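You operate a simulated robot arm through the tools that you are given. There is no shell and no other tool.

You run a simulated robot arm. Do the job below in one go: nothing can be reset, and whatever is moved stays where it is left.

## Task
Move the blue plug to socket 1 and the yellow plug to socket 7, then switch the logger back on.
Fine: switch the logger off before a plug comes out; leave the other plugs in.

The check looks at the end state, three seconds after you hand in, the way a careful person would. Anything else that was tipped, shoved, dropped, spilled or broken makes it a failure.

## Robot
A 7-joint arm with a fingered hand, fixed in place. Base frame: the origin is on the floor under the middle of its stand, x ahead of it, y to its left, z up. Units: mm, degrees, N and s.
It reaches about 1085 mm from its shoulder. Its first joint turns from -166.0 to 166.0 degrees. Payload 3.7 kg.
The TCP is the grasp point between the finger pads, 25 mm short of the fingertips. In the tool frame z runs along the fingers and y along their closing line. The gripper opens to 88 mm; its body begins 29 mm behind the TCP. The gripper is a hand of 5 fingers: y runs from the thumb to the fingers, the wrist lies at [-13, -106, -174] in the tool frame, and closing takes about 1.5 s.
Orientation is that of the tool frame in the base frame, as a unit quaternion [w, x, y, z]. With the fingers straight down and the wrist toward the robot, the tool's x, y and z point along [0, 1, 0], [1, 0, 0] and [0, 0, -1] of the base frame.

## Interface
- The arm moves only by the tool drive_tool. Its argument "rows" is a list of rows, each an object of numbers (a shift or turn left out is 0, a gripper value left out holds the last): "dx", "dy", "dz": the shift along the base's x, y, z in mm; "ax", "ay", "az": the turn, a rotation vector about the base's x, y, z in degrees; "fingers": the opening, from 0 (shut) to 1 (fully open). In form: [{"dx": .., "dy": .., "dz": .., "ax": .., "ay": .., "az": .., "fingers": ..}, ...]. A call has 1 to 20 rows; each row is the pose to reach, as a shift and turn from the pose commanded when the call began. Each row takes 0.2 s and may step no farther than 50 mm and 8.6 degrees from the row before; otherwise, or with a gripper value out of range, the whole call is refused. Where a pose cannot be reached the arm comes as near as it can. A force on the tool above 40 N (or 10 N above the force at the start of the call, whichever is more), or a blocked arm, ends the call early, and 0.2 s more pass. Each finger travels about 108 mm/s and halts on what it meets, pressing with about 23 N; the grip force reading is that of the motor and also rises with nothing between the fingers. The clock runs only during rows and for 0.2 s after the last one: add rows that repeat a pose to give the fingers time. The reply holds the time, the measured pose of the TCP, the force on the tool along the base axes, the opening and the grip force, in the units named above and with some noise, with the torque about the TCP (base axes, N m) and any sound that the robot's microphone picked up, and new pictures: "pictures" is both (left out), scene, wrist or none.
- Cameras (640 x 400 px; columns grow to the right, rows downward): "scene" is fixed at [212.6, -646.3, 1512]; the picture's right is [0.90, -0.44, 0.00], its down [-0.16, -0.32, -0.93] and it looks along [0.41, 0.84, -0.36] (base axes); focal length 336 px, centre (320, 200). "wrist" rides on the gripper at [59, -79, -105] in the tool frame; the picture's right is [-0.73, 0.32, -0.61], its down [-0.62, -0.68, 0.38] and it looks along [-0.29, 0.66, 0.70] (tool axes); focal length 234 px, centre (320, 200). There is no depth. A picture from a camera that has moved, and an enlarged one, comes with that camera's place and axes in the base frame and with its lens. The place of the scene camera against the robot may be out by one fixed shift of up to 12 mm in any direction.
- hand_shape(shape): the hand has 5 fingers and takes this shape, open, in about a second: jaw (thumb against the fingers, like two jaws); tri (thumb and two fingers); tip (a fingertip pinch); poke (one finger out to press); point (the index stretched); flat (the hand flat); cup (the hand cupped); fist (a fist). The gripper value then closes the fingers along that shape, each until it touches; the sizes above hold for jaw. It gives what a move gives, with no picture.
- enlarge(camera, box): a new picture of the part [left, top, right, bottom] of that camera's present view, enlarged. It takes no simulated time.
- sign_off(): hands the job in; it is judged then, once.

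Nothing tells you positions but the pictures and the camera data. Unless the task says otherwise, let go and move clear before handing in.

The tools are called as a command line: name --argument value ..., lists and objects as JSON in quotes. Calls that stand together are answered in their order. drive_tool: Moves the arm, as the interface text tells. Its arguments: {"type":"object","properties":{"rows":{"type":"array"},"pictures":{"type":"string","enum":["both","scene","wrist","none"]}},"required":["rows"]} The other tools are called the same way: hand_shape (shape) gives the hand a shape; enlarge (camera, box) takes an enlarged picture of a part of a camera's view; sign_off () hands the job in.

At the start:

```text
time_s: 0.0
tcp_pos: [439.2, 124.1, 1260.8]
orientation: [0.0, 0.707, 0.707, 0.0]
ft_force: [-0.3, 1.1, 0.6]
ft_torque: [0.0, -0.01, 0.03]
opening: 87.8
finger_force: 0.1
shape: jaw
```

scene: 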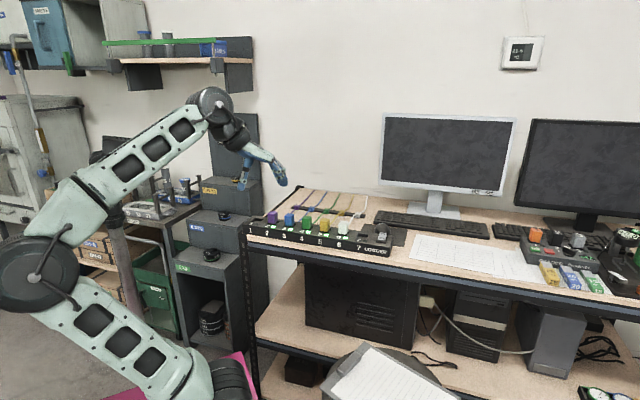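
wrist: 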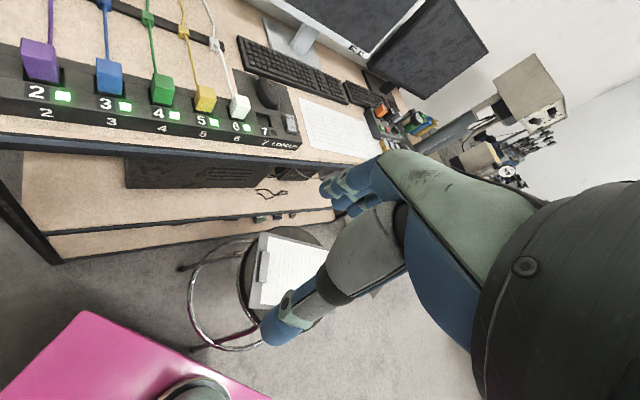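

I see a power strip on the bench with sockets 1–7, plugs purple (2), blue (3), green (4), yellow (5), white (6), and what looks like a logger switch at its right end. I'll take enlarged views first to place things.

enlarge --camera "scene" --box '[230, 170, 420, 290]'

enlarge --camera "wrist" --box '[0, 0, 320, 200]'

```text
3.33 times, centred on (325, 230) of scene
camera zoom: at [212.6, -646.3, 1512.0], right [0.9, -0.44, 0.0], down [-0.16, -0.32, -0.93], along [0.41, 0.84, -0.36], focal length 1118 px, centre (303, 100)
```

zoom: 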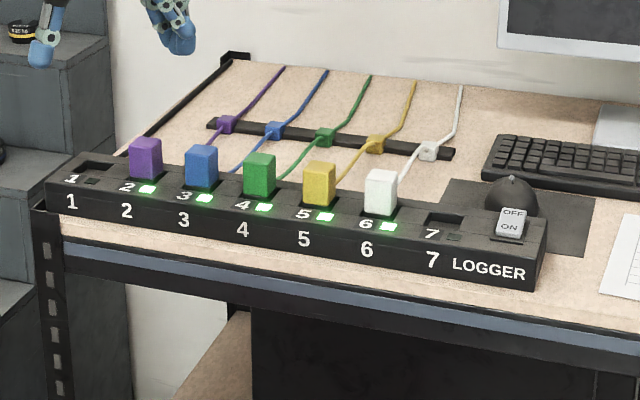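

```text
2.00 times, centred on (160, 100) of wrist
camera zoom: at [359.6, 181.2, 1364.6], right [0.32, -0.73, 0.61], down [-0.68, -0.62, -0.38], along [0.66, -0.29, -0.7], focal length 468 px, centre (640, 400)
```

zoom: 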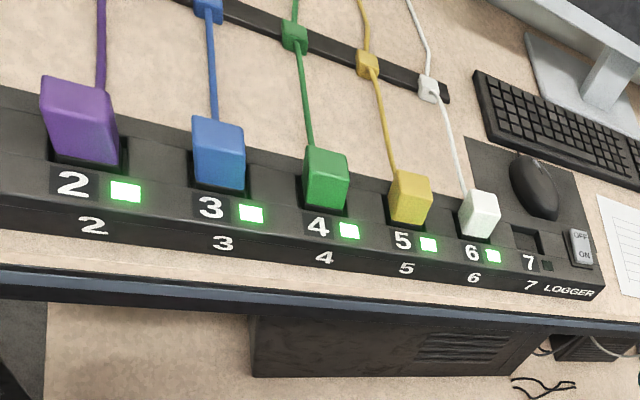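

The strip runs roughly along (0.71, -0.71) in the base frame with about 66 mm pitch, blue near (607, 417) and the logger rocker past socket 7. Next I'll look at the poke shape in free space to learn where the pressing fingertip is.

hand_shape --shape "poke"

```text
time_s: 0.9
tcp_pos: [439.1, 124.4, 1260.7]
orientation: [0.0, 0.707, 0.707, 0.001]
ft_force: [0.1, 1.0, 0.4]
ft_torque: [0.02, 0.0, 0.0]
opening: 0.1
finger_force: 0.1
shape: poke
```

The hand has taken the poke shape in free air. I'll view it from both cameras to locate the fingertip.

enlarge --camera "wrist" --box '[160, 100, 480, 400]'

enlarge --camera "scene" --box '[180, 80, 340, 210]'

```text
1.33 times, centred on (320, 250) of wrist
camera zoom: at [359.6, 181.2, 1364.6], right [0.32, -0.73, 0.61], down [-0.68, -0.62, -0.38], along [0.66, -0.29, -0.7], focal length 312 px, centre (320, 133)
```

zoom: 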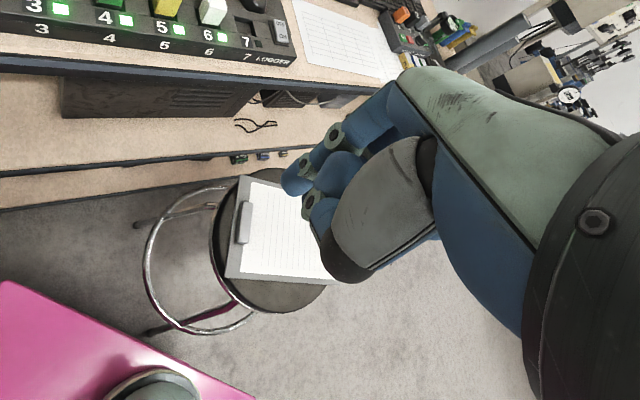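

```text
3.08 times, centred on (260, 145) of scene
camera zoom: at [212.6, -646.3, 1512.0], right [0.9, -0.44, 0.0], down [-0.16, -0.32, -0.93], along [0.41, 0.84, -0.36], focal length 1032 px, centre (505, 369)
```

zoom: 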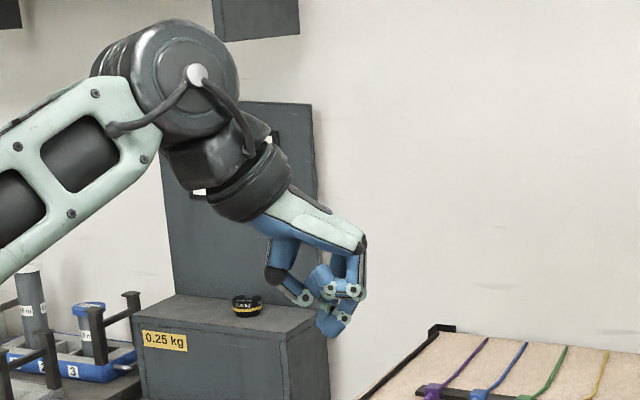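

The poke fingertip appears to sit close to the TCP, slightly below it. I take the rocker to be at about (855, 184, 983), so I'll hover above it and look again.

drive_tool --rows '[{"dx": 40, "dy": 6, "dz": -10}, {"dx": 80, "dy": 12, "dz": -20}, {"dx": 120, "dy": 18, "dz": -30}, {"dx": 160, "dy": 24, "dz": -40}, {"dx": 200, "dy": 30, "dz": -60}, {"dx": 240, "dy": 36, "dz": -80}, {"dx": 280, "dy": 42, "dz": -100}, {"dx": 320, "dy": 48, "dz": -120}, {"dx": 360, "dy": 54, "dz": -140}, {"dx": 400, "dy": 60, "dz": -160}, {"dx": 400, "dy": 60, "dz": -160}]'

```text
time_s: 3.3
tcp_pos: [839.7, 183.7, 1099.2]
orientation: [0.0, 0.707, 0.708, -0.001]
ft_force: [0.4, 0.2, -0.2]
ft_torque: [0.03, 0.01, -0.02]
opening: 0.0
finger_force: 0.1
shape: poke
camera wrist: at [759.8, 241.0, 1204.6], right [0.32, -0.73, 0.61], down [-0.68, -0.62, -0.38], along [0.66, -0.29, -0.7], focal length 234 px, centre (320, 200)
```

scene: 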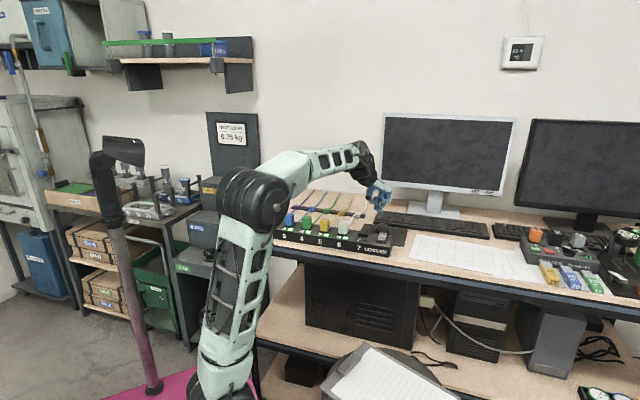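
wrist: 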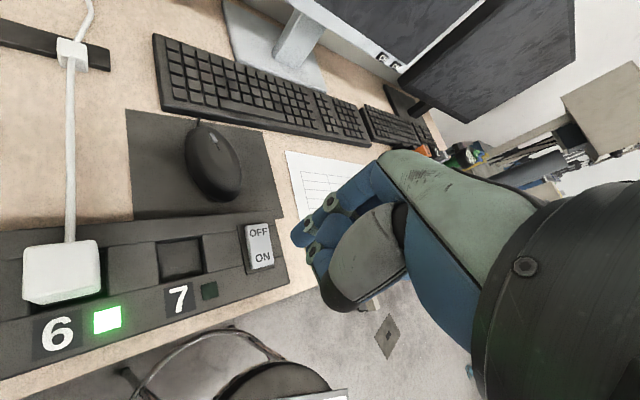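

enlarge --camera "wrist" --box '[140, 180, 380, 330]'

enlarge --camera "scene" --box '[320, 150, 420, 270]'

```text
2.67 times, centred on (260, 255) of wrist
camera zoom: at [759.8, 241.0, 1204.6], right [0.32, -0.73, 0.61], down [-0.68, -0.62, -0.38], along [0.66, -0.29, -0.7], focal length 624 px, centre (480, 53)
```

zoom: 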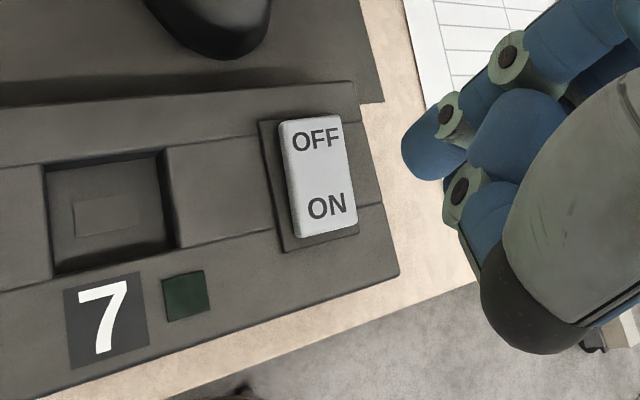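

```text
3.33 times, centred on (370, 210) of scene
camera zoom: at [212.6, -646.3, 1512.0], right [0.9, -0.44, 0.0], down [-0.16, -0.32, -0.93], along [0.41, 0.84, -0.36], focal length 1118 px, centre (153, 167)
```

zoom: 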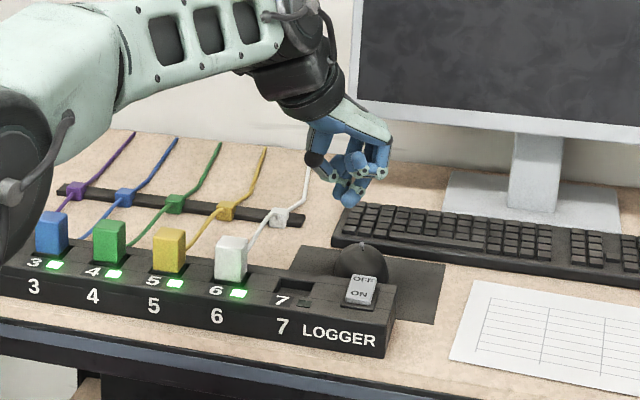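

I see the rocker clearly now: OFF is the back half, ON is the front half, and the rocker centre is near (865, 188). I'll lower the fingertip to just above the OFF half and check alignment.

drive_tool --rows '[{"dx": 17, "dy": 2, "dz": -20}, {"dx": 34, "dy": 5, "dz": -40}, {"dx": 34, "dy": 5, "dz": -60}, {"dx": 34, "dy": 5, "dz": -60}]'

```text
time_s: 4.3
tcp_pos: [873.8, 189.2, 1039.7]
orientation: [0.0, 0.707, 0.707, 0.0]
ft_force: [1.6, 0.7, 0.9]
ft_torque: [0.0, -0.01, 0.01]
opening: 0.0
finger_force: 0.0
shape: poke
camera wrist: at [793.8, 246.2, 1144.6], right [0.32, -0.73, 0.61], down [-0.68, -0.62, -0.38], along [0.66, -0.29, -0.7], focal length 234 px, centre (320, 200)
```

scene: 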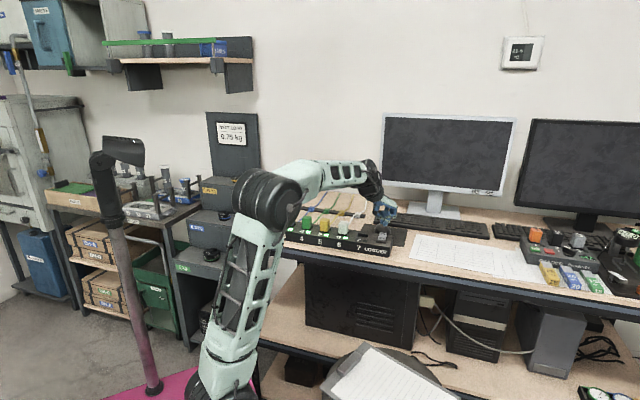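
wrist: 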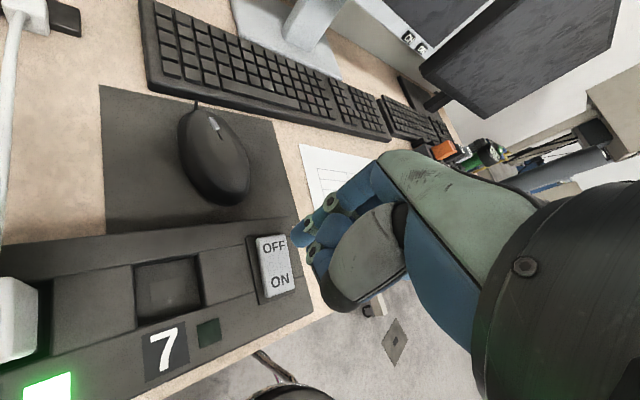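

enlarge --camera "wrist" --box '[220, 180, 380, 320]'

enlarge --camera "scene" --box '[340, 180, 420, 260]'

```text
2.86 times, centred on (300, 250) of wrist
camera zoom: at [793.8, 246.2, 1144.6], right [0.32, -0.73, 0.61], down [-0.68, -0.62, -0.38], along [0.66, -0.29, -0.7], focal length 669 px, centre (377, 57)
```

zoom: 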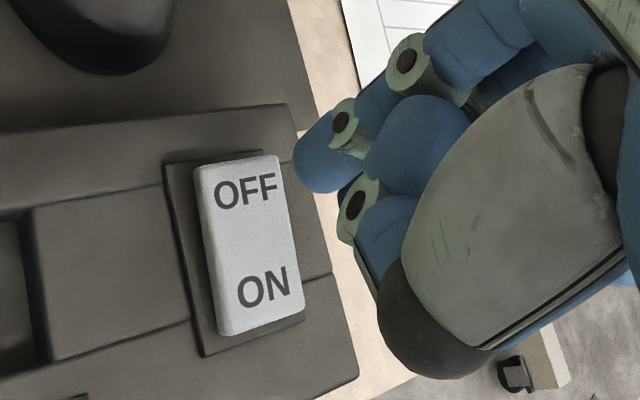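

```text
5.00 times, centred on (380, 220) of scene
camera zoom: at [212.6, -646.3, 1512.0], right [0.9, -0.44, 0.0], down [-0.16, -0.32, -0.93], along [0.41, 0.84, -0.36], focal length 1678 px, centre (20, 100)
```

zoom: 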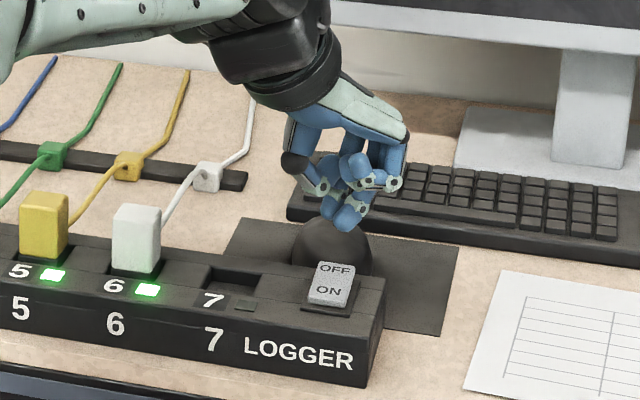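

The fingertip is right above the OFF label at about (873, 197). I'll press down in small steps and listen for a click.

drive_tool --rows '[{"dx": 1, "dy": 1, "dz": -10}, {"dx": 1, "dy": 1, "dz": -18}, {"dx": 1, "dy": 1, "dz": -22}, {"dx": 1, "dy": 1, "dz": -25}, {"dx": 1, "dy": 1, "dz": -28}]'

```text
time_s: 5.5
tcp_pos: [874.8, 189.9, 1011.6]
orientation: [0.001, 0.706, 0.708, 0.0]
ft_force: [0.2, 0.0, 0.3]
ft_torque: [-0.04, -0.02, -0.02]
opening: 0.0
finger_force: 0.1
shape: poke
camera wrist: at [794.4, 247.3, 1116.3], right [0.32, -0.73, 0.61], down [-0.68, -0.62, -0.38], along [0.66, -0.29, -0.7], focal length 234 px, centre (320, 200)
```

scene: 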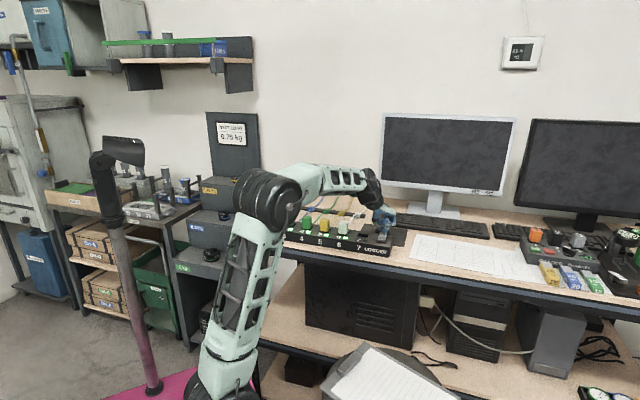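
wrist: 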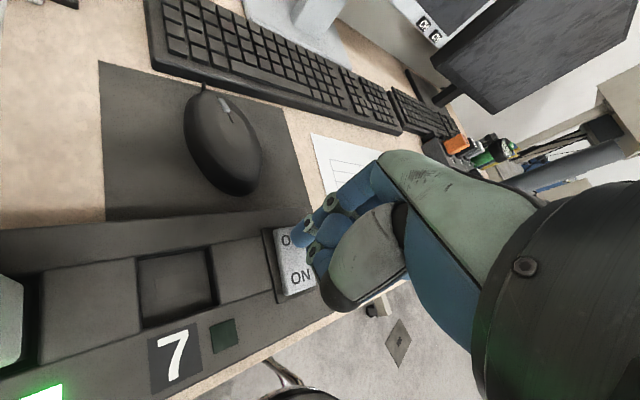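

The fingertip now covers most of the OFF label with no contact force yet. I'll continue down in small steps.

drive_tool --rows '[{"dz": -2}, {"dz": -4}, {"dz": -6}, {"dz": -8}]' --pictures "none"

enlarge --camera "wrist" --box '[220, 180, 380, 320]'

enlarge --camera "scene" --box '[290, 180, 420, 260]'

```text
time_s: 6.5
tcp_pos: [873.8, 190.2, 1004.2]
orientation: [0.0, 0.707, 0.707, 0.0]
ft_force: [-0.2, 0.6, -0.7]
ft_torque: [0.0, 0.02, 0.04]
opening: 0.1
finger_force: 0.2
shape: poke
```

```text
2.86 times, centred on (300, 250) of wrist
camera zoom: at [794.5, 247.1, 1108.2], right [0.32, -0.73, 0.61], down [-0.68, -0.62, -0.38], along [0.66, -0.29, -0.7], focal length 669 px, centre (377, 57)
```

zoom: 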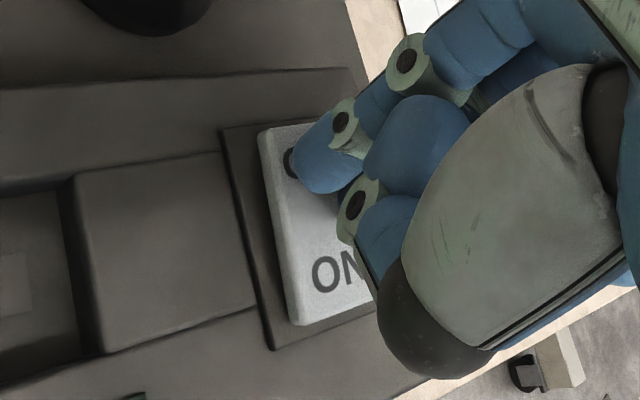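

```text
4.92 times, centred on (355, 220) of scene
camera zoom: at [212.6, -646.3, 1512.0], right [0.9, -0.44, 0.0], down [-0.16, -0.32, -0.93], along [0.41, 0.84, -0.36], focal length 1652 px, centre (148, 102)
```

zoom: 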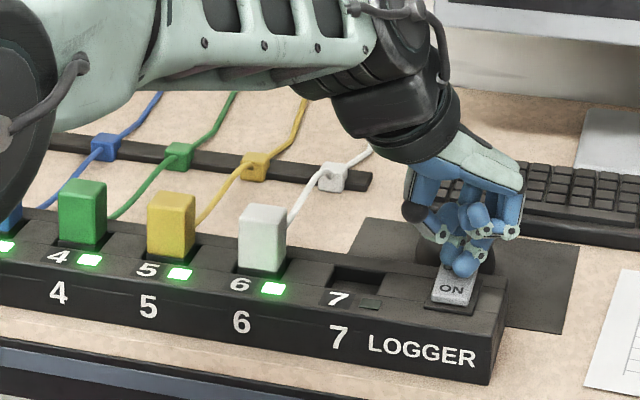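

Still no contact, and the tip covers the OFF half. I'll go further down in fine steps.

drive_tool --rows '[{"dz": -2}, {"dz": -4}, {"dz": -6}]' --pictures "none"

enlarge --camera "scene" --box '[290, 180, 420, 260]'

enlarge --camera "wrist" --box '[220, 180, 380, 320]'

```text
time_s: 7.3
tcp_pos: [874.9, 189.8, 999.3]
orientation: [0.0, 0.707, 0.708, 0.001]
ft_force: [1.2, 0.9, 7.4]
ft_torque: [0.0, -0.05, 0.01]
opening: 0.0
finger_force: 0.1
shape: poke
```

```text
4.92 times, centred on (355, 220) of scene
camera zoom: at [212.6, -646.3, 1512.0], right [0.9, -0.44, 0.0], down [-0.16, -0.32, -0.93], along [0.41, 0.84, -0.36], focal length 1652 px, centre (148, 102)
```

zoom: 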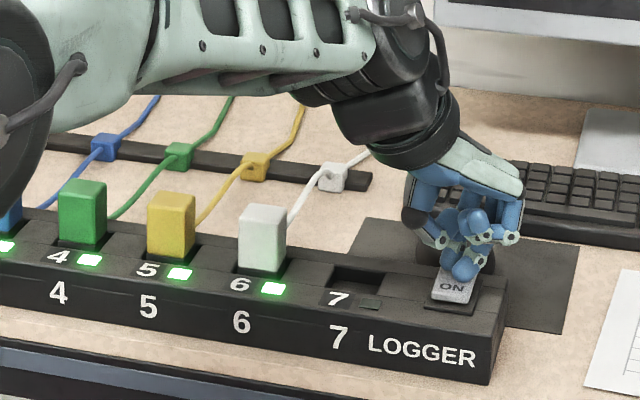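

```text
2.86 times, centred on (300, 250) of wrist
camera zoom: at [794.5, 247.1, 1103.7], right [0.32, -0.73, 0.61], down [-0.68, -0.62, -0.39], along [0.66, -0.29, -0.69], focal length 669 px, centre (377, 57)
```

zoom: 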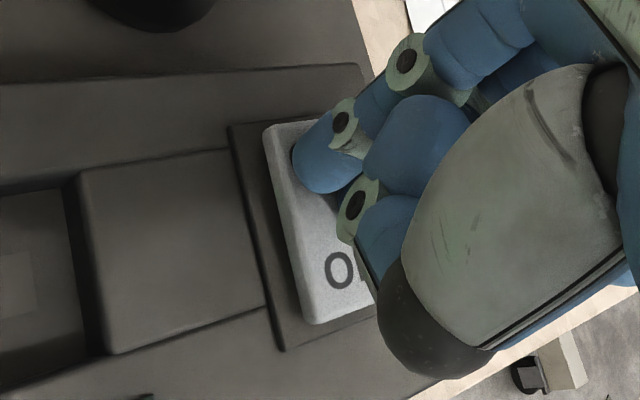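

Contact is made (about 7 N) on the OFF half. I'll press a bit more.

drive_tool --rows '[{"dz": -2}, {"dz": -4}, {"dz": -5}]' --pictures "none"

enlarge --camera "scene" --box '[290, 180, 420, 260]'

```text
time_s: 8.0
tcp_pos: [875.5, 191.1, 999.4]
orientation: [0.002, 0.706, 0.708, 0.004]
ft_force: [0.8, 0.6, 7.6]
ft_torque: [-0.05, -0.01, -0.02]
opening: 0.0
finger_force: 0.1
shape: poke
stopped in row 3: the force on the tool passed its limit at 42 N (the readings are from after the stop); the commanded pose is now the measured one
```

```text
4.92 times, centred on (355, 220) of scene
camera zoom: at [212.6, -646.3, 1512.0], right [0.9, -0.44, 0.0], down [-0.16, -0.32, -0.93], along [0.41, 0.84, -0.36], focal length 1652 px, centre (148, 102)
```

zoom: 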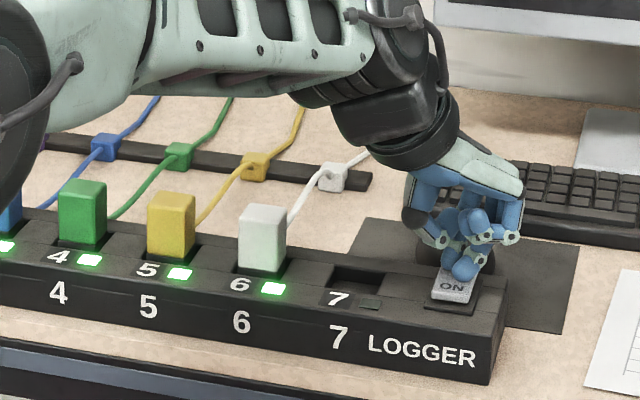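

The force limit was reached yet the LEDs are still lit. I'll lift off and look at the rocker's state.

drive_tool --rows '[{"dz": 10}, {"dz": 30}, {"dz": 50}, {"dz": 50}]' --pictures "none"

enlarge --camera "scene" --box '[290, 180, 420, 260]'

enlarge --camera "wrist" --box '[200, 180, 360, 320]'

```text
time_s: 9.0
tcp_pos: [875.2, 189.6, 1049.1]
orientation: [0.001, 0.706, 0.708, 0.004]
ft_force: [0.0, -0.3, -0.6]
ft_torque: [-0.01, 0.0, -0.01]
opening: 0.0
finger_force: 0.2
shape: poke
```

```text
4.92 times, centred on (355, 220) of scene
camera zoom: at [212.6, -646.3, 1512.0], right [0.9, -0.44, 0.0], down [-0.16, -0.32, -0.93], along [0.41, 0.84, -0.36], focal length 1652 px, centre (148, 102)
```

zoom: 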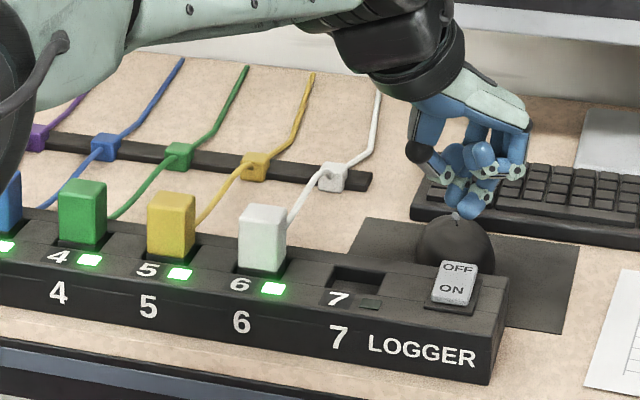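

```text
2.86 times, centred on (280, 250) of wrist
camera zoom: at [794.5, 247.4, 1152.1], right [0.32, -0.73, 0.61], down [-0.68, -0.62, -0.39], along [0.66, -0.29, -0.69], focal length 669 px, centre (434, 57)
```

zoom: 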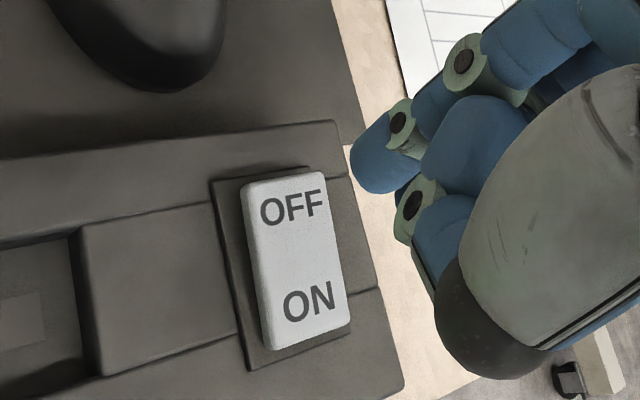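

The rocker is unchanged; I pressed too near its pivot. I'll press about 7 mm further back, near the end of the OFF half.

drive_tool --rows '[{"dx": 5, "dy": 4, "dz": -15}, {"dx": 5, "dy": 4, "dz": -35}, {"dx": 5, "dy": 4, "dz": -45}, {"dx": 5, "dy": 4, "dz": -49}, {"dx": 5, "dy": 4, "dz": -51}]' --pictures "none"

enlarge --camera "scene" --box '[340, 190, 420, 260]'

enlarge --camera "wrist" --box '[220, 180, 380, 320]'

```text
time_s: 10.2
tcp_pos: [880.8, 194.0, 999.2]
orientation: [0.002, 0.707, 0.707, 0.006]
ft_force: [3.5, 0.8, 15.8]
ft_torque: [-0.17, -0.06, 0.05]
opening: 0.0
finger_force: 0.0
shape: poke
```

```text
5.71 times, centred on (380, 225) of scene
camera zoom: at [212.6, -646.3, 1512.0], right [0.9, -0.44, 0.0], down [-0.16, -0.32, -0.93], along [0.41, 0.84, -0.36], focal length 1918 px, centre (-23, 57)
```

zoom: 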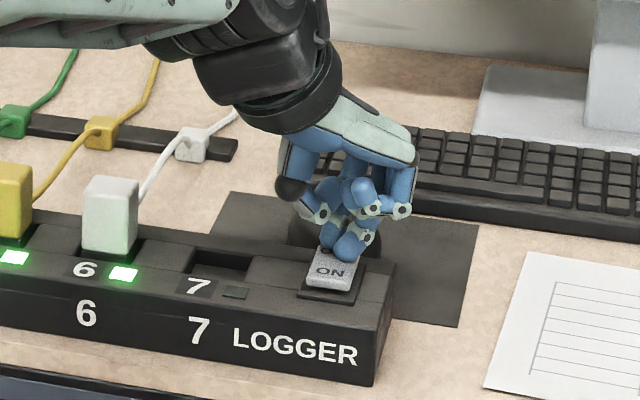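

```text
2.86 times, centred on (300, 250) of wrist
camera zoom: at [799.3, 251.2, 1102.9], right [0.32, -0.73, 0.61], down [-0.68, -0.62, -0.4], along [0.67, -0.29, -0.69], focal length 669 px, centre (377, 57)
```

zoom: 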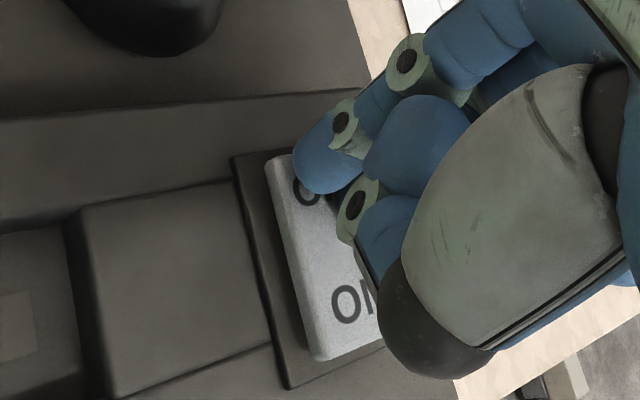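

Now the tip is on the rocker's back end with about 16 N. I'll continue pressing slowly.

drive_tool --rows '[{"dz": -1}, {"dz": -2}, {"dz": -3}, {"dz": -4}, {"dz": -5}]' --pictures "none"

enlarge --camera "scene" --box '[340, 190, 420, 260]'

enlarge --camera "wrist" --box '[220, 180, 380, 320]'

```text
time_s: 11.0
tcp_pos: [880.5, 194.8, 997.9]
orientation: [0.004, 0.706, 0.708, 0.009]
ft_force: [0.0, 1.9, 9.4]
ft_torque: [-0.05, 0.05, 0.02]
opening: 0.0
finger_force: 0.0
shape: poke
stopped in row 3: the force on the tool passed its limit at 40 N (the readings are from after the stop); the commanded pose is now the measured one
```

```text
5.71 times, centred on (380, 225) of scene
camera zoom: at [212.6, -646.3, 1512.0], right [0.9, -0.44, 0.0], down [-0.16, -0.32, -0.93], along [0.41, 0.84, -0.36], focal length 1918 px, centre (-23, 57)
```

zoom: 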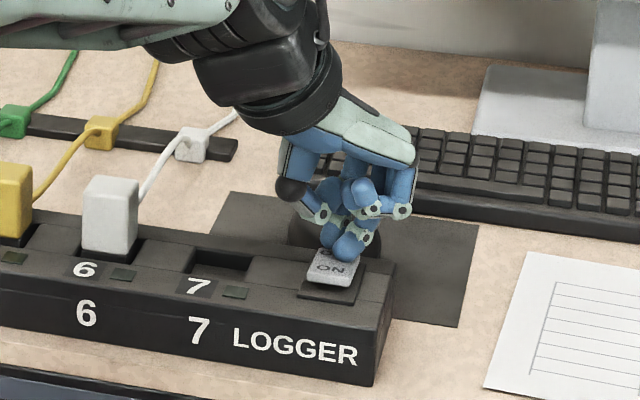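

```text
2.86 times, centred on (300, 250) of wrist
camera zoom: at [799.5, 251.4, 1102.1], right [0.31, -0.73, 0.61], down [-0.67, -0.62, -0.4], along [0.67, -0.28, -0.69], focal length 669 px, centre (377, 57)
```

zoom: 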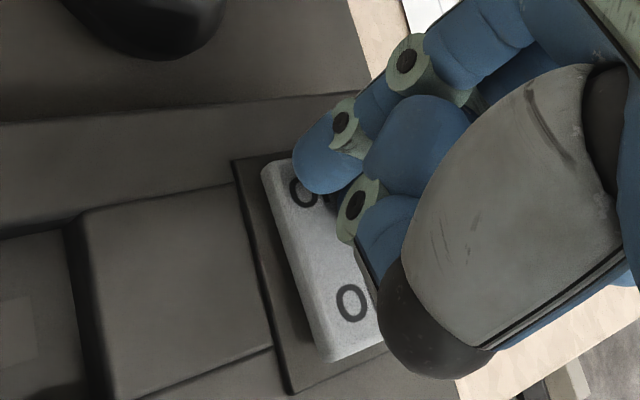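

The LEDs went out, so the logger is off. I'll lift off, confirm it stays off, then look at the fingertip-pinch shape for gripping the plugs.

drive_tool --rows '[{"dz": 20}, {"dz": 60}, {"dx": -20, "dz": 100}, {"dx": -40, "dy": 20, "dz": 130}, {"dx": -40, "dy": 20, "dz": 130}]' --pictures "none"

enlarge --camera "scene" --box '[240, 180, 420, 270]'

hand_shape --shape "tip"

enlarge --camera "wrist" --box '[0, 0, 640, 400]'

enlarge --camera "scene" --box '[320, 130, 420, 220]'

```text
time_s: 12.2
tcp_pos: [840.4, 215.3, 1126.4]
orientation: [0.003, 0.706, 0.708, 0.006]
ft_force: [-0.4, 0.1, -0.3]
ft_torque: [0.03, 0.01, 0.01]
opening: 0.0
finger_force: 0.1
shape: poke
```

```text
3.56 times, centred on (330, 225) of scene
camera zoom: at [212.6, -646.3, 1512.0], right [0.9, -0.44, 0.0], down [-0.16, -0.32, -0.93], along [0.41, 0.84, -0.36], focal length 1193 px, centre (284, 111)
```

zoom: 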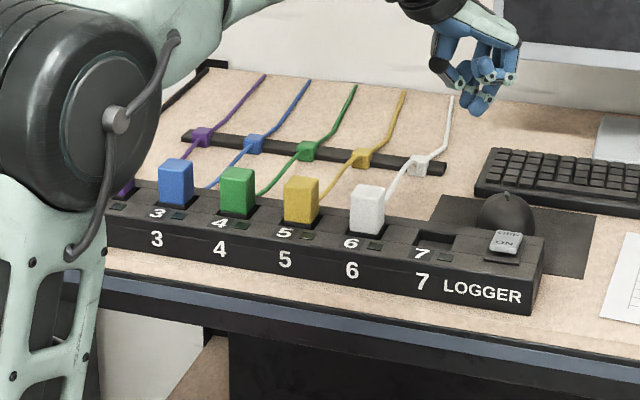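

```text
time_s: 13.1
tcp_pos: [840.8, 215.7, 1127.1]
orientation: [0.003, 0.706, 0.708, 0.008]
ft_force: [-0.6, -0.5, 0.1]
ft_torque: [-0.04, -0.01, 0.01]
opening: 87.9
finger_force: 0.0
shape: tip
```

```text
1.00 times, centred on (320, 200) of wrist (not enlarged: the box is as wide or as high as the picture)
camera zoom: at [759.9, 272.0, 1230.6], right [0.32, -0.73, 0.61], down [-0.67, -0.62, -0.4], along [0.67, -0.28, -0.69], focal length 234 px, centre (320, 200)
```

zoom: 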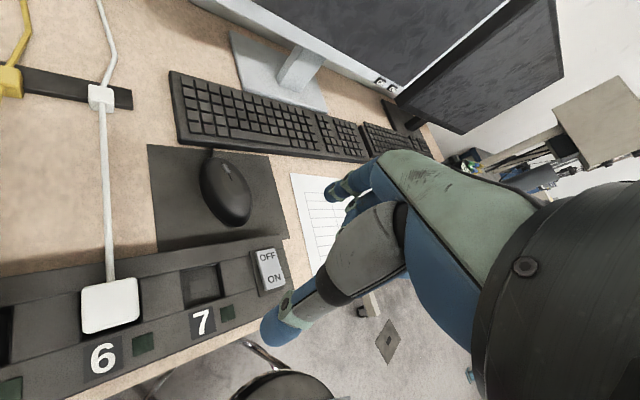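

```text
4.44 times, centred on (370, 175) of scene
camera zoom: at [212.6, -646.3, 1512.0], right [0.9, -0.44, 0.0], down [-0.16, -0.32, -0.93], along [0.41, 0.84, -0.36], focal length 1491 px, centre (98, 311)
```

zoom: 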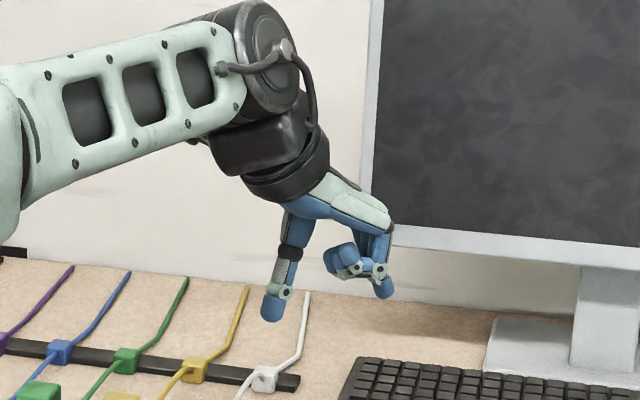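

The LEDs stay dark with the rocker on OFF, so power is off. Now I'm zooming in on the plugs and cables to choose the grip direction.

enlarge --camera "wrist" --box '[0, 220, 300, 400]'

enlarge --camera "scene" --box '[280, 200, 360, 260]'

```text
2.13 times, centred on (150, 310) of wrist
camera zoom: at [759.9, 272.0, 1230.6], right [0.32, -0.73, 0.61], down [-0.67, -0.62, -0.4], along [0.67, -0.28, -0.69], focal length 500 px, centre (683, -35)
```

zoom: 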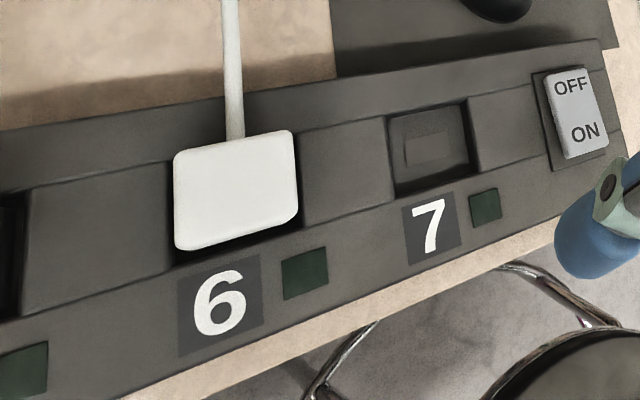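

```text
6.67 times, centred on (320, 230) of scene
camera zoom: at [212.6, -646.3, 1512.0], right [0.9, -0.44, 0.0], down [-0.16, -0.32, -0.93], along [0.41, 0.84, -0.36], focal length 2237 px, centre (320, 0)
```

zoom: 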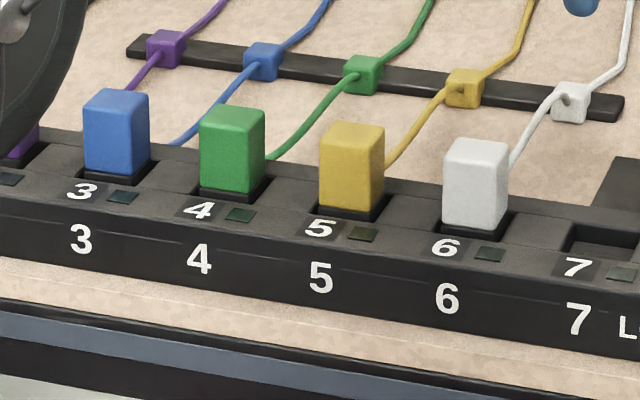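

The cables leave the backs of the plugs, so I'll pinch plugs along the strip direction with fingers in the gaps (about 38 mm) between plugs. Let me compare the three-finger shape.

hand_shape --shape "tri"

enlarge --camera "wrist" --box '[220, 130, 460, 370]'

enlarge --camera "scene" --box '[340, 150, 420, 210]'

```text
time_s: 14.0
tcp_pos: [841.3, 216.1, 1126.5]
orientation: [0.002, 0.707, 0.707, 0.007]
ft_force: [0.5, -0.1, 0.6]
ft_torque: [-0.02, 0.0, -0.03]
opening: 88.0
finger_force: 0.2
shape: tri
```

```text
1.67 times, centred on (340, 250) of wrist
camera zoom: at [759.9, 271.9, 1230.7], right [0.32, -0.73, 0.61], down [-0.67, -0.62, -0.4], along [0.67, -0.28, -0.69], focal length 390 px, centre (287, 117)
```

zoom: 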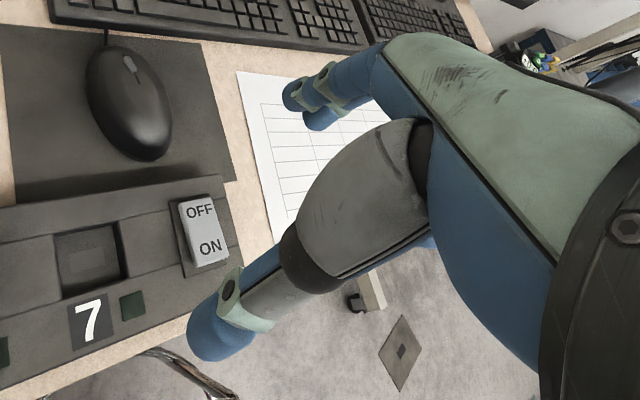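

```text
6.67 times, centred on (380, 180) of scene
camera zoom: at [212.6, -646.3, 1512.0], right [0.9, -0.44, 0.0], down [-0.16, -0.32, -0.93], along [0.41, 0.84, -0.36], focal length 2237 px, centre (-80, 333)
```

zoom: 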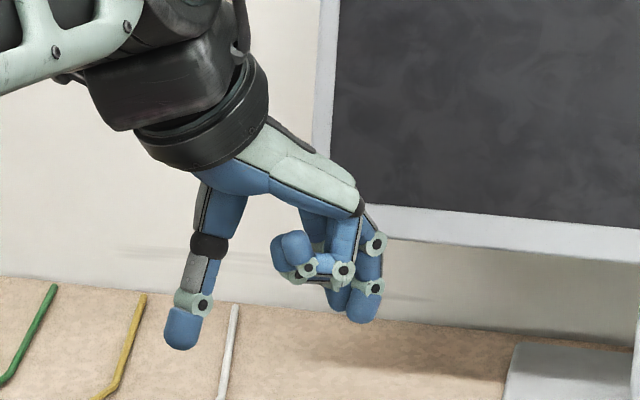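

In the tri shape, the thumb opposes the index and middle evenly about the TCP, with the ring and little fingers folded clear. I'll level out the small tilt, part-close the fingers to about 50 mm, and check.

drive_tool --rows '[{"dx": -15, "dy": 15, "ax": -0.4, "ay": 0.7, "fingers": 0.57}, {"dx": -40, "dy": 40, "dz": 0, "ax": -0.4, "ay": 0.7, "fingers": 0.57}, {"dx": -40, "dy": 40, "dz": 0, "ax": -0.4, "ay": 0.7, "fingers": 0.57}, {"dx": -40, "dy": 40, "dz": 0, "ax": -0.4, "ay": 0.7, "fingers": 0.57}]' --pictures "none"

enlarge --camera "wrist" --box '[220, 130, 460, 370]'

enlarge --camera "scene" --box '[320, 140, 420, 220]'

```text
time_s: 15.0
tcp_pos: [800.0, 255.0, 1127.7]
orientation: [0.001, 0.706, 0.708, 0.0]
ft_force: [-0.2, -0.3, -0.6]
ft_torque: [0.0, 0.01, 0.04]
opening: 50.7
finger_force: 0.0
shape: tri
```

```text
1.67 times, centred on (340, 250) of wrist
camera zoom: at [721.0, 312.2, 1231.5], right [0.32, -0.72, 0.61], down [-0.68, -0.63, -0.38], along [0.66, -0.29, -0.69], focal length 390 px, centre (287, 117)
```

zoom: 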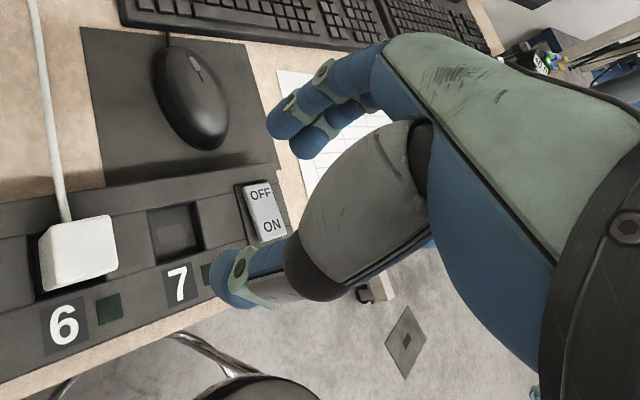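

```text
5.00 times, centred on (370, 180) of scene
camera zoom: at [212.6, -646.3, 1512.0], right [0.9, -0.44, 0.0], down [-0.16, -0.32, -0.93], along [0.41, 0.84, -0.36], focal length 1678 px, centre (70, 300)
```

zoom: 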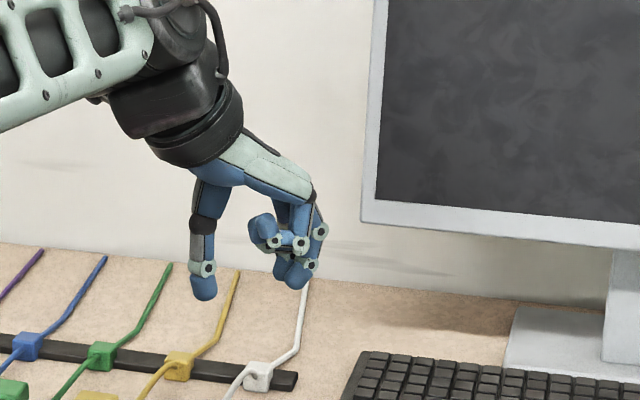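

The opening is now 50.7 mm, with a shape that fits the gaps. I'll move above the blue plug (near (632, 427)), turning the hand -45° so its closing line lies along the strip.

drive_tool --rows '[{"dx": -14, "dy": 14, "az": -4}, {"dx": -28, "dy": 28, "az": -8}, {"dx": -42, "dy": 43, "az": -12}, {"dx": -56, "dy": 57, "az": -16}, {"dx": -70, "dy": 71, "az": -20}, {"dx": -84, "dy": 86, "az": -24}, {"dx": -98, "dy": 100, "az": -28}, {"dx": -112, "dy": 114, "az": -32}, {"dx": -126, "dy": 128, "az": -36}, {"dx": -140, "dy": 143, "az": -40}, {"dx": -154, "dy": 157, "az": -43}, {"dx": -168, "dy": 172, "az": -45}, {"dx": -168, "dy": 172, "az": -45}]'

```text
time_s: 17.8
tcp_pos: [633.8, 427.5, 1127.1]
orientation: [0.001, 0.924, 0.384, -0.001]
ft_force: [0.4, 0.3, -0.1]
ft_torque: [0.02, 0.0, 0.0]
opening: 50.5
finger_force: 0.1
shape: tri
camera wrist: at [617.8, 523.6, 1231.8], right [-0.28, -0.74, 0.61], down [-0.92, 0.04, -0.38], along [0.26, -0.67, -0.69], focal length 234 px, centre (320, 200)
```

scene: 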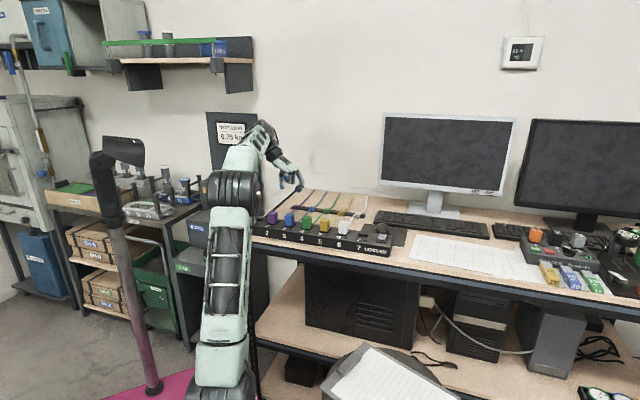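
wrist: 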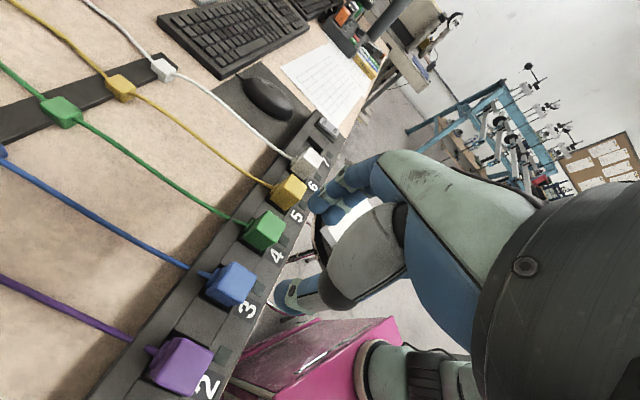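

Now above the blue plug region. I'll zoom in to measure blue's position from the wrist camera.

enlarge --camera "wrist" --box '[120, 200, 360, 400]'

enlarge --camera "scene" --box '[240, 160, 350, 260]'

```text
2.00 times, centred on (240, 300) of wrist
camera zoom: at [617.8, 523.6, 1231.8], right [-0.28, -0.74, 0.61], down [-0.92, 0.04, -0.38], along [0.26, -0.67, -0.69], focal length 468 px, centre (480, 0)
```

zoom: 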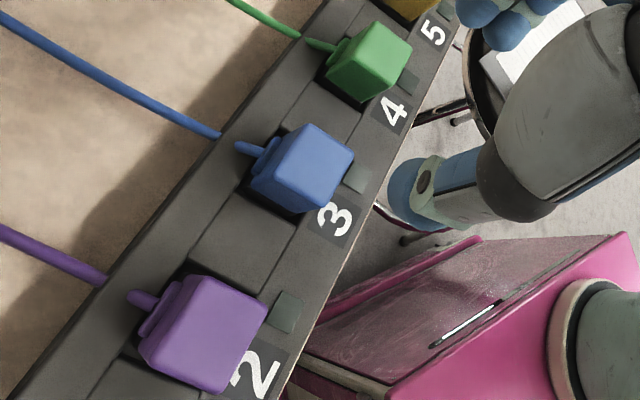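

```text
4.00 times, centred on (295, 210) of scene
camera zoom: at [212.6, -646.3, 1512.0], right [0.9, -0.44, 0.0], down [-0.16, -0.32, -0.93], along [0.41, 0.84, -0.36], focal length 1342 px, centre (420, 160)
```

zoom: 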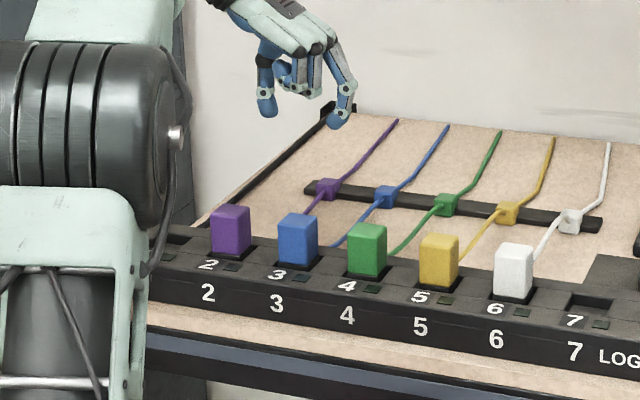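

enlarge --camera "wrist" --box '[190, 240, 310, 340]'

```text
4.00 times, centred on (250, 290) of wrist
camera zoom: at [617.8, 523.6, 1231.8], right [-0.28, -0.74, 0.61], down [-0.92, 0.04, -0.38], along [0.26, -0.67, -0.69], focal length 937 px, centre (600, -160)
```

zoom: 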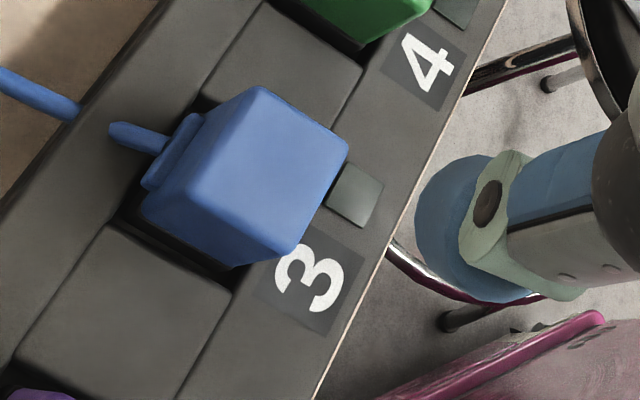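

Combining both close views, the pitch is about 70 mm, the strip top is near z = 957, and blue's top centre is near (625.4, 435, 999). I'll shift over it and descend to just above the plug tops to verify.

drive_tool --rows '[{"dx": -6.5, "dy": 9, "dz": -20}, {"dx": -6.5, "dy": 9, "dz": -45}, {"dx": -6.5, "dy": 9, "dz": -70}, {"dx": -6.5, "dy": 9, "dz": -85}, {"dx": -6.5, "dy": 9, "dz": -85}]'

enlarge --camera "wrist" --box '[190, 160, 350, 320]'

enlarge --camera "scene" --box '[250, 180, 330, 240]'

```text
time_s: 19.0
tcp_pos: [627.3, 435.4, 1040.8]
orientation: [0.001, 0.923, 0.384, 0.0]
ft_force: [0.0, -0.1, 0.5]
ft_torque: [0.01, -0.02, 0.02]
opening: 50.5
finger_force: 0.0
shape: tri
camera wrist: at [611.6, 531.8, 1145.9], right [-0.28, -0.74, 0.61], down [-0.92, 0.04, -0.38], along [0.26, -0.67, -0.69], focal length 234 px, centre (320, 200)
```

scene: 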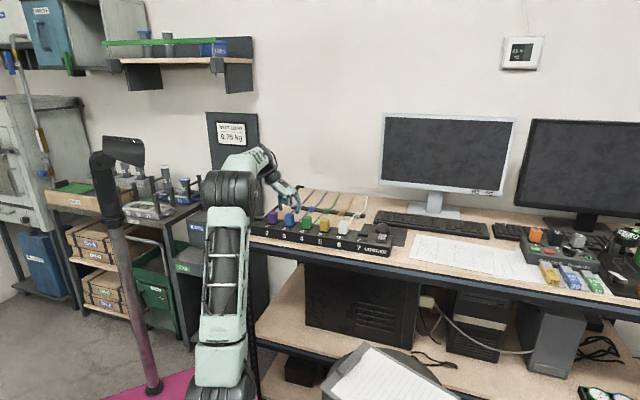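
wrist: 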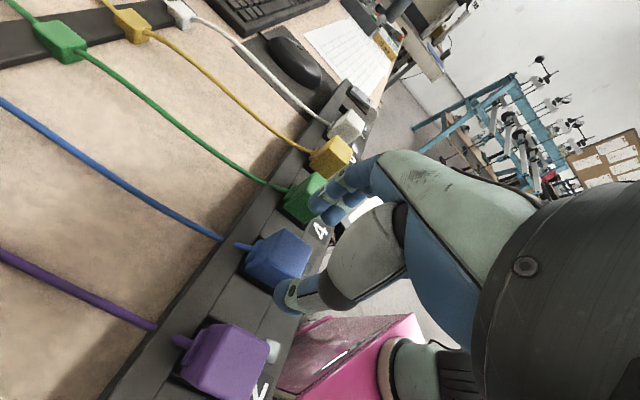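

```text
2.50 times, centred on (270, 240) of wrist
camera zoom: at [611.6, 531.8, 1145.9], right [-0.28, -0.74, 0.61], down [-0.92, 0.04, -0.38], along [0.26, -0.67, -0.69], focal length 585 px, centre (445, 100)
```

zoom: 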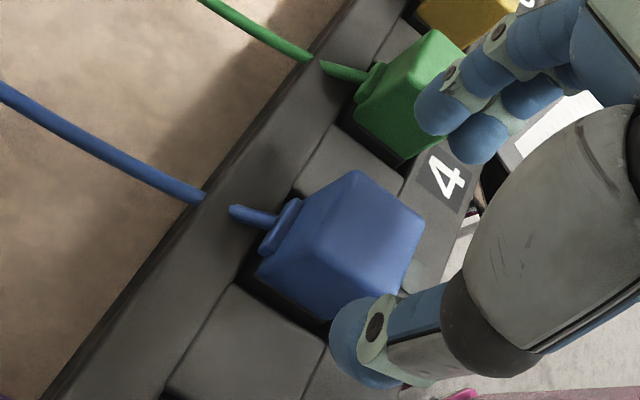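

```text
6.67 times, centred on (290, 210) of scene
camera zoom: at [212.6, -646.3, 1512.0], right [0.9, -0.44, 0.0], down [-0.16, -0.32, -0.93], along [0.41, 0.84, -0.36], focal length 2237 px, centre (520, 133)
```

zoom: 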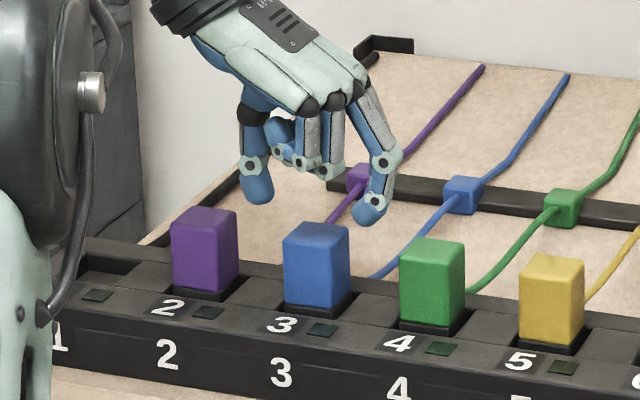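

Alignment over blue is within about 1 mm. The finger tips hang roughly 32 mm below the TCP at this opening, so I'll descend to TCP z ≈ 998 and look again before closing.

drive_tool --rows '[{"dx": 0.5, "dy": 0.5, "dz": -15}, {"dx": 0.5, "dy": 0.5, "dz": -28}, {"dx": 0.5, "dy": 0.5, "dz": -38}, {"dx": 0.5, "dy": 0.5, "dz": -43}, {"dx": 0.5, "dy": 0.5, "dz": -43}]' --pictures "none"

enlarge --camera "wrist" --box '[220, 140, 380, 320]'

enlarge --camera "scene" --box '[250, 190, 330, 250]'

```text
time_s: 20.2
tcp_pos: [627.5, 436.0, 999.4]
orientation: [0.0, 0.923, 0.384, 0.0]
ft_force: [0.4, 0.1, 0.1]
ft_torque: [0.0, -0.02, 0.01]
opening: 50.4
finger_force: 0.0
shape: tri
```

```text
2.22 times, centred on (300, 230) of wrist
camera zoom: at [611.9, 532.2, 1102.9], right [-0.28, -0.74, 0.61], down [-0.92, 0.04, -0.38], along [0.26, -0.67, -0.69], focal length 520 px, centre (364, 133)
```

zoom: 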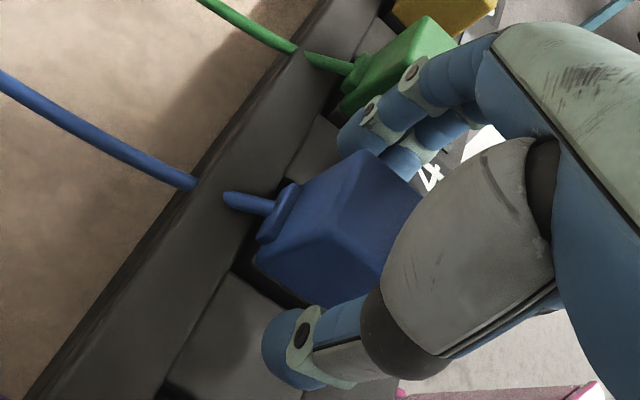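

```text
6.67 times, centred on (290, 220) of scene
camera zoom: at [212.6, -646.3, 1512.0], right [0.9, -0.44, 0.0], down [-0.16, -0.32, -0.93], along [0.41, 0.84, -0.36], focal length 2237 px, centre (520, 67)
```

zoom: 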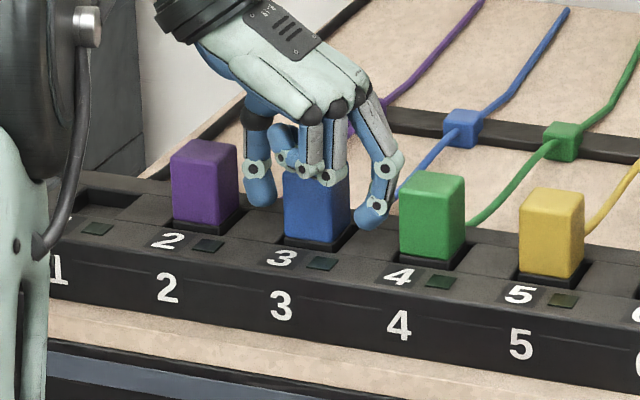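

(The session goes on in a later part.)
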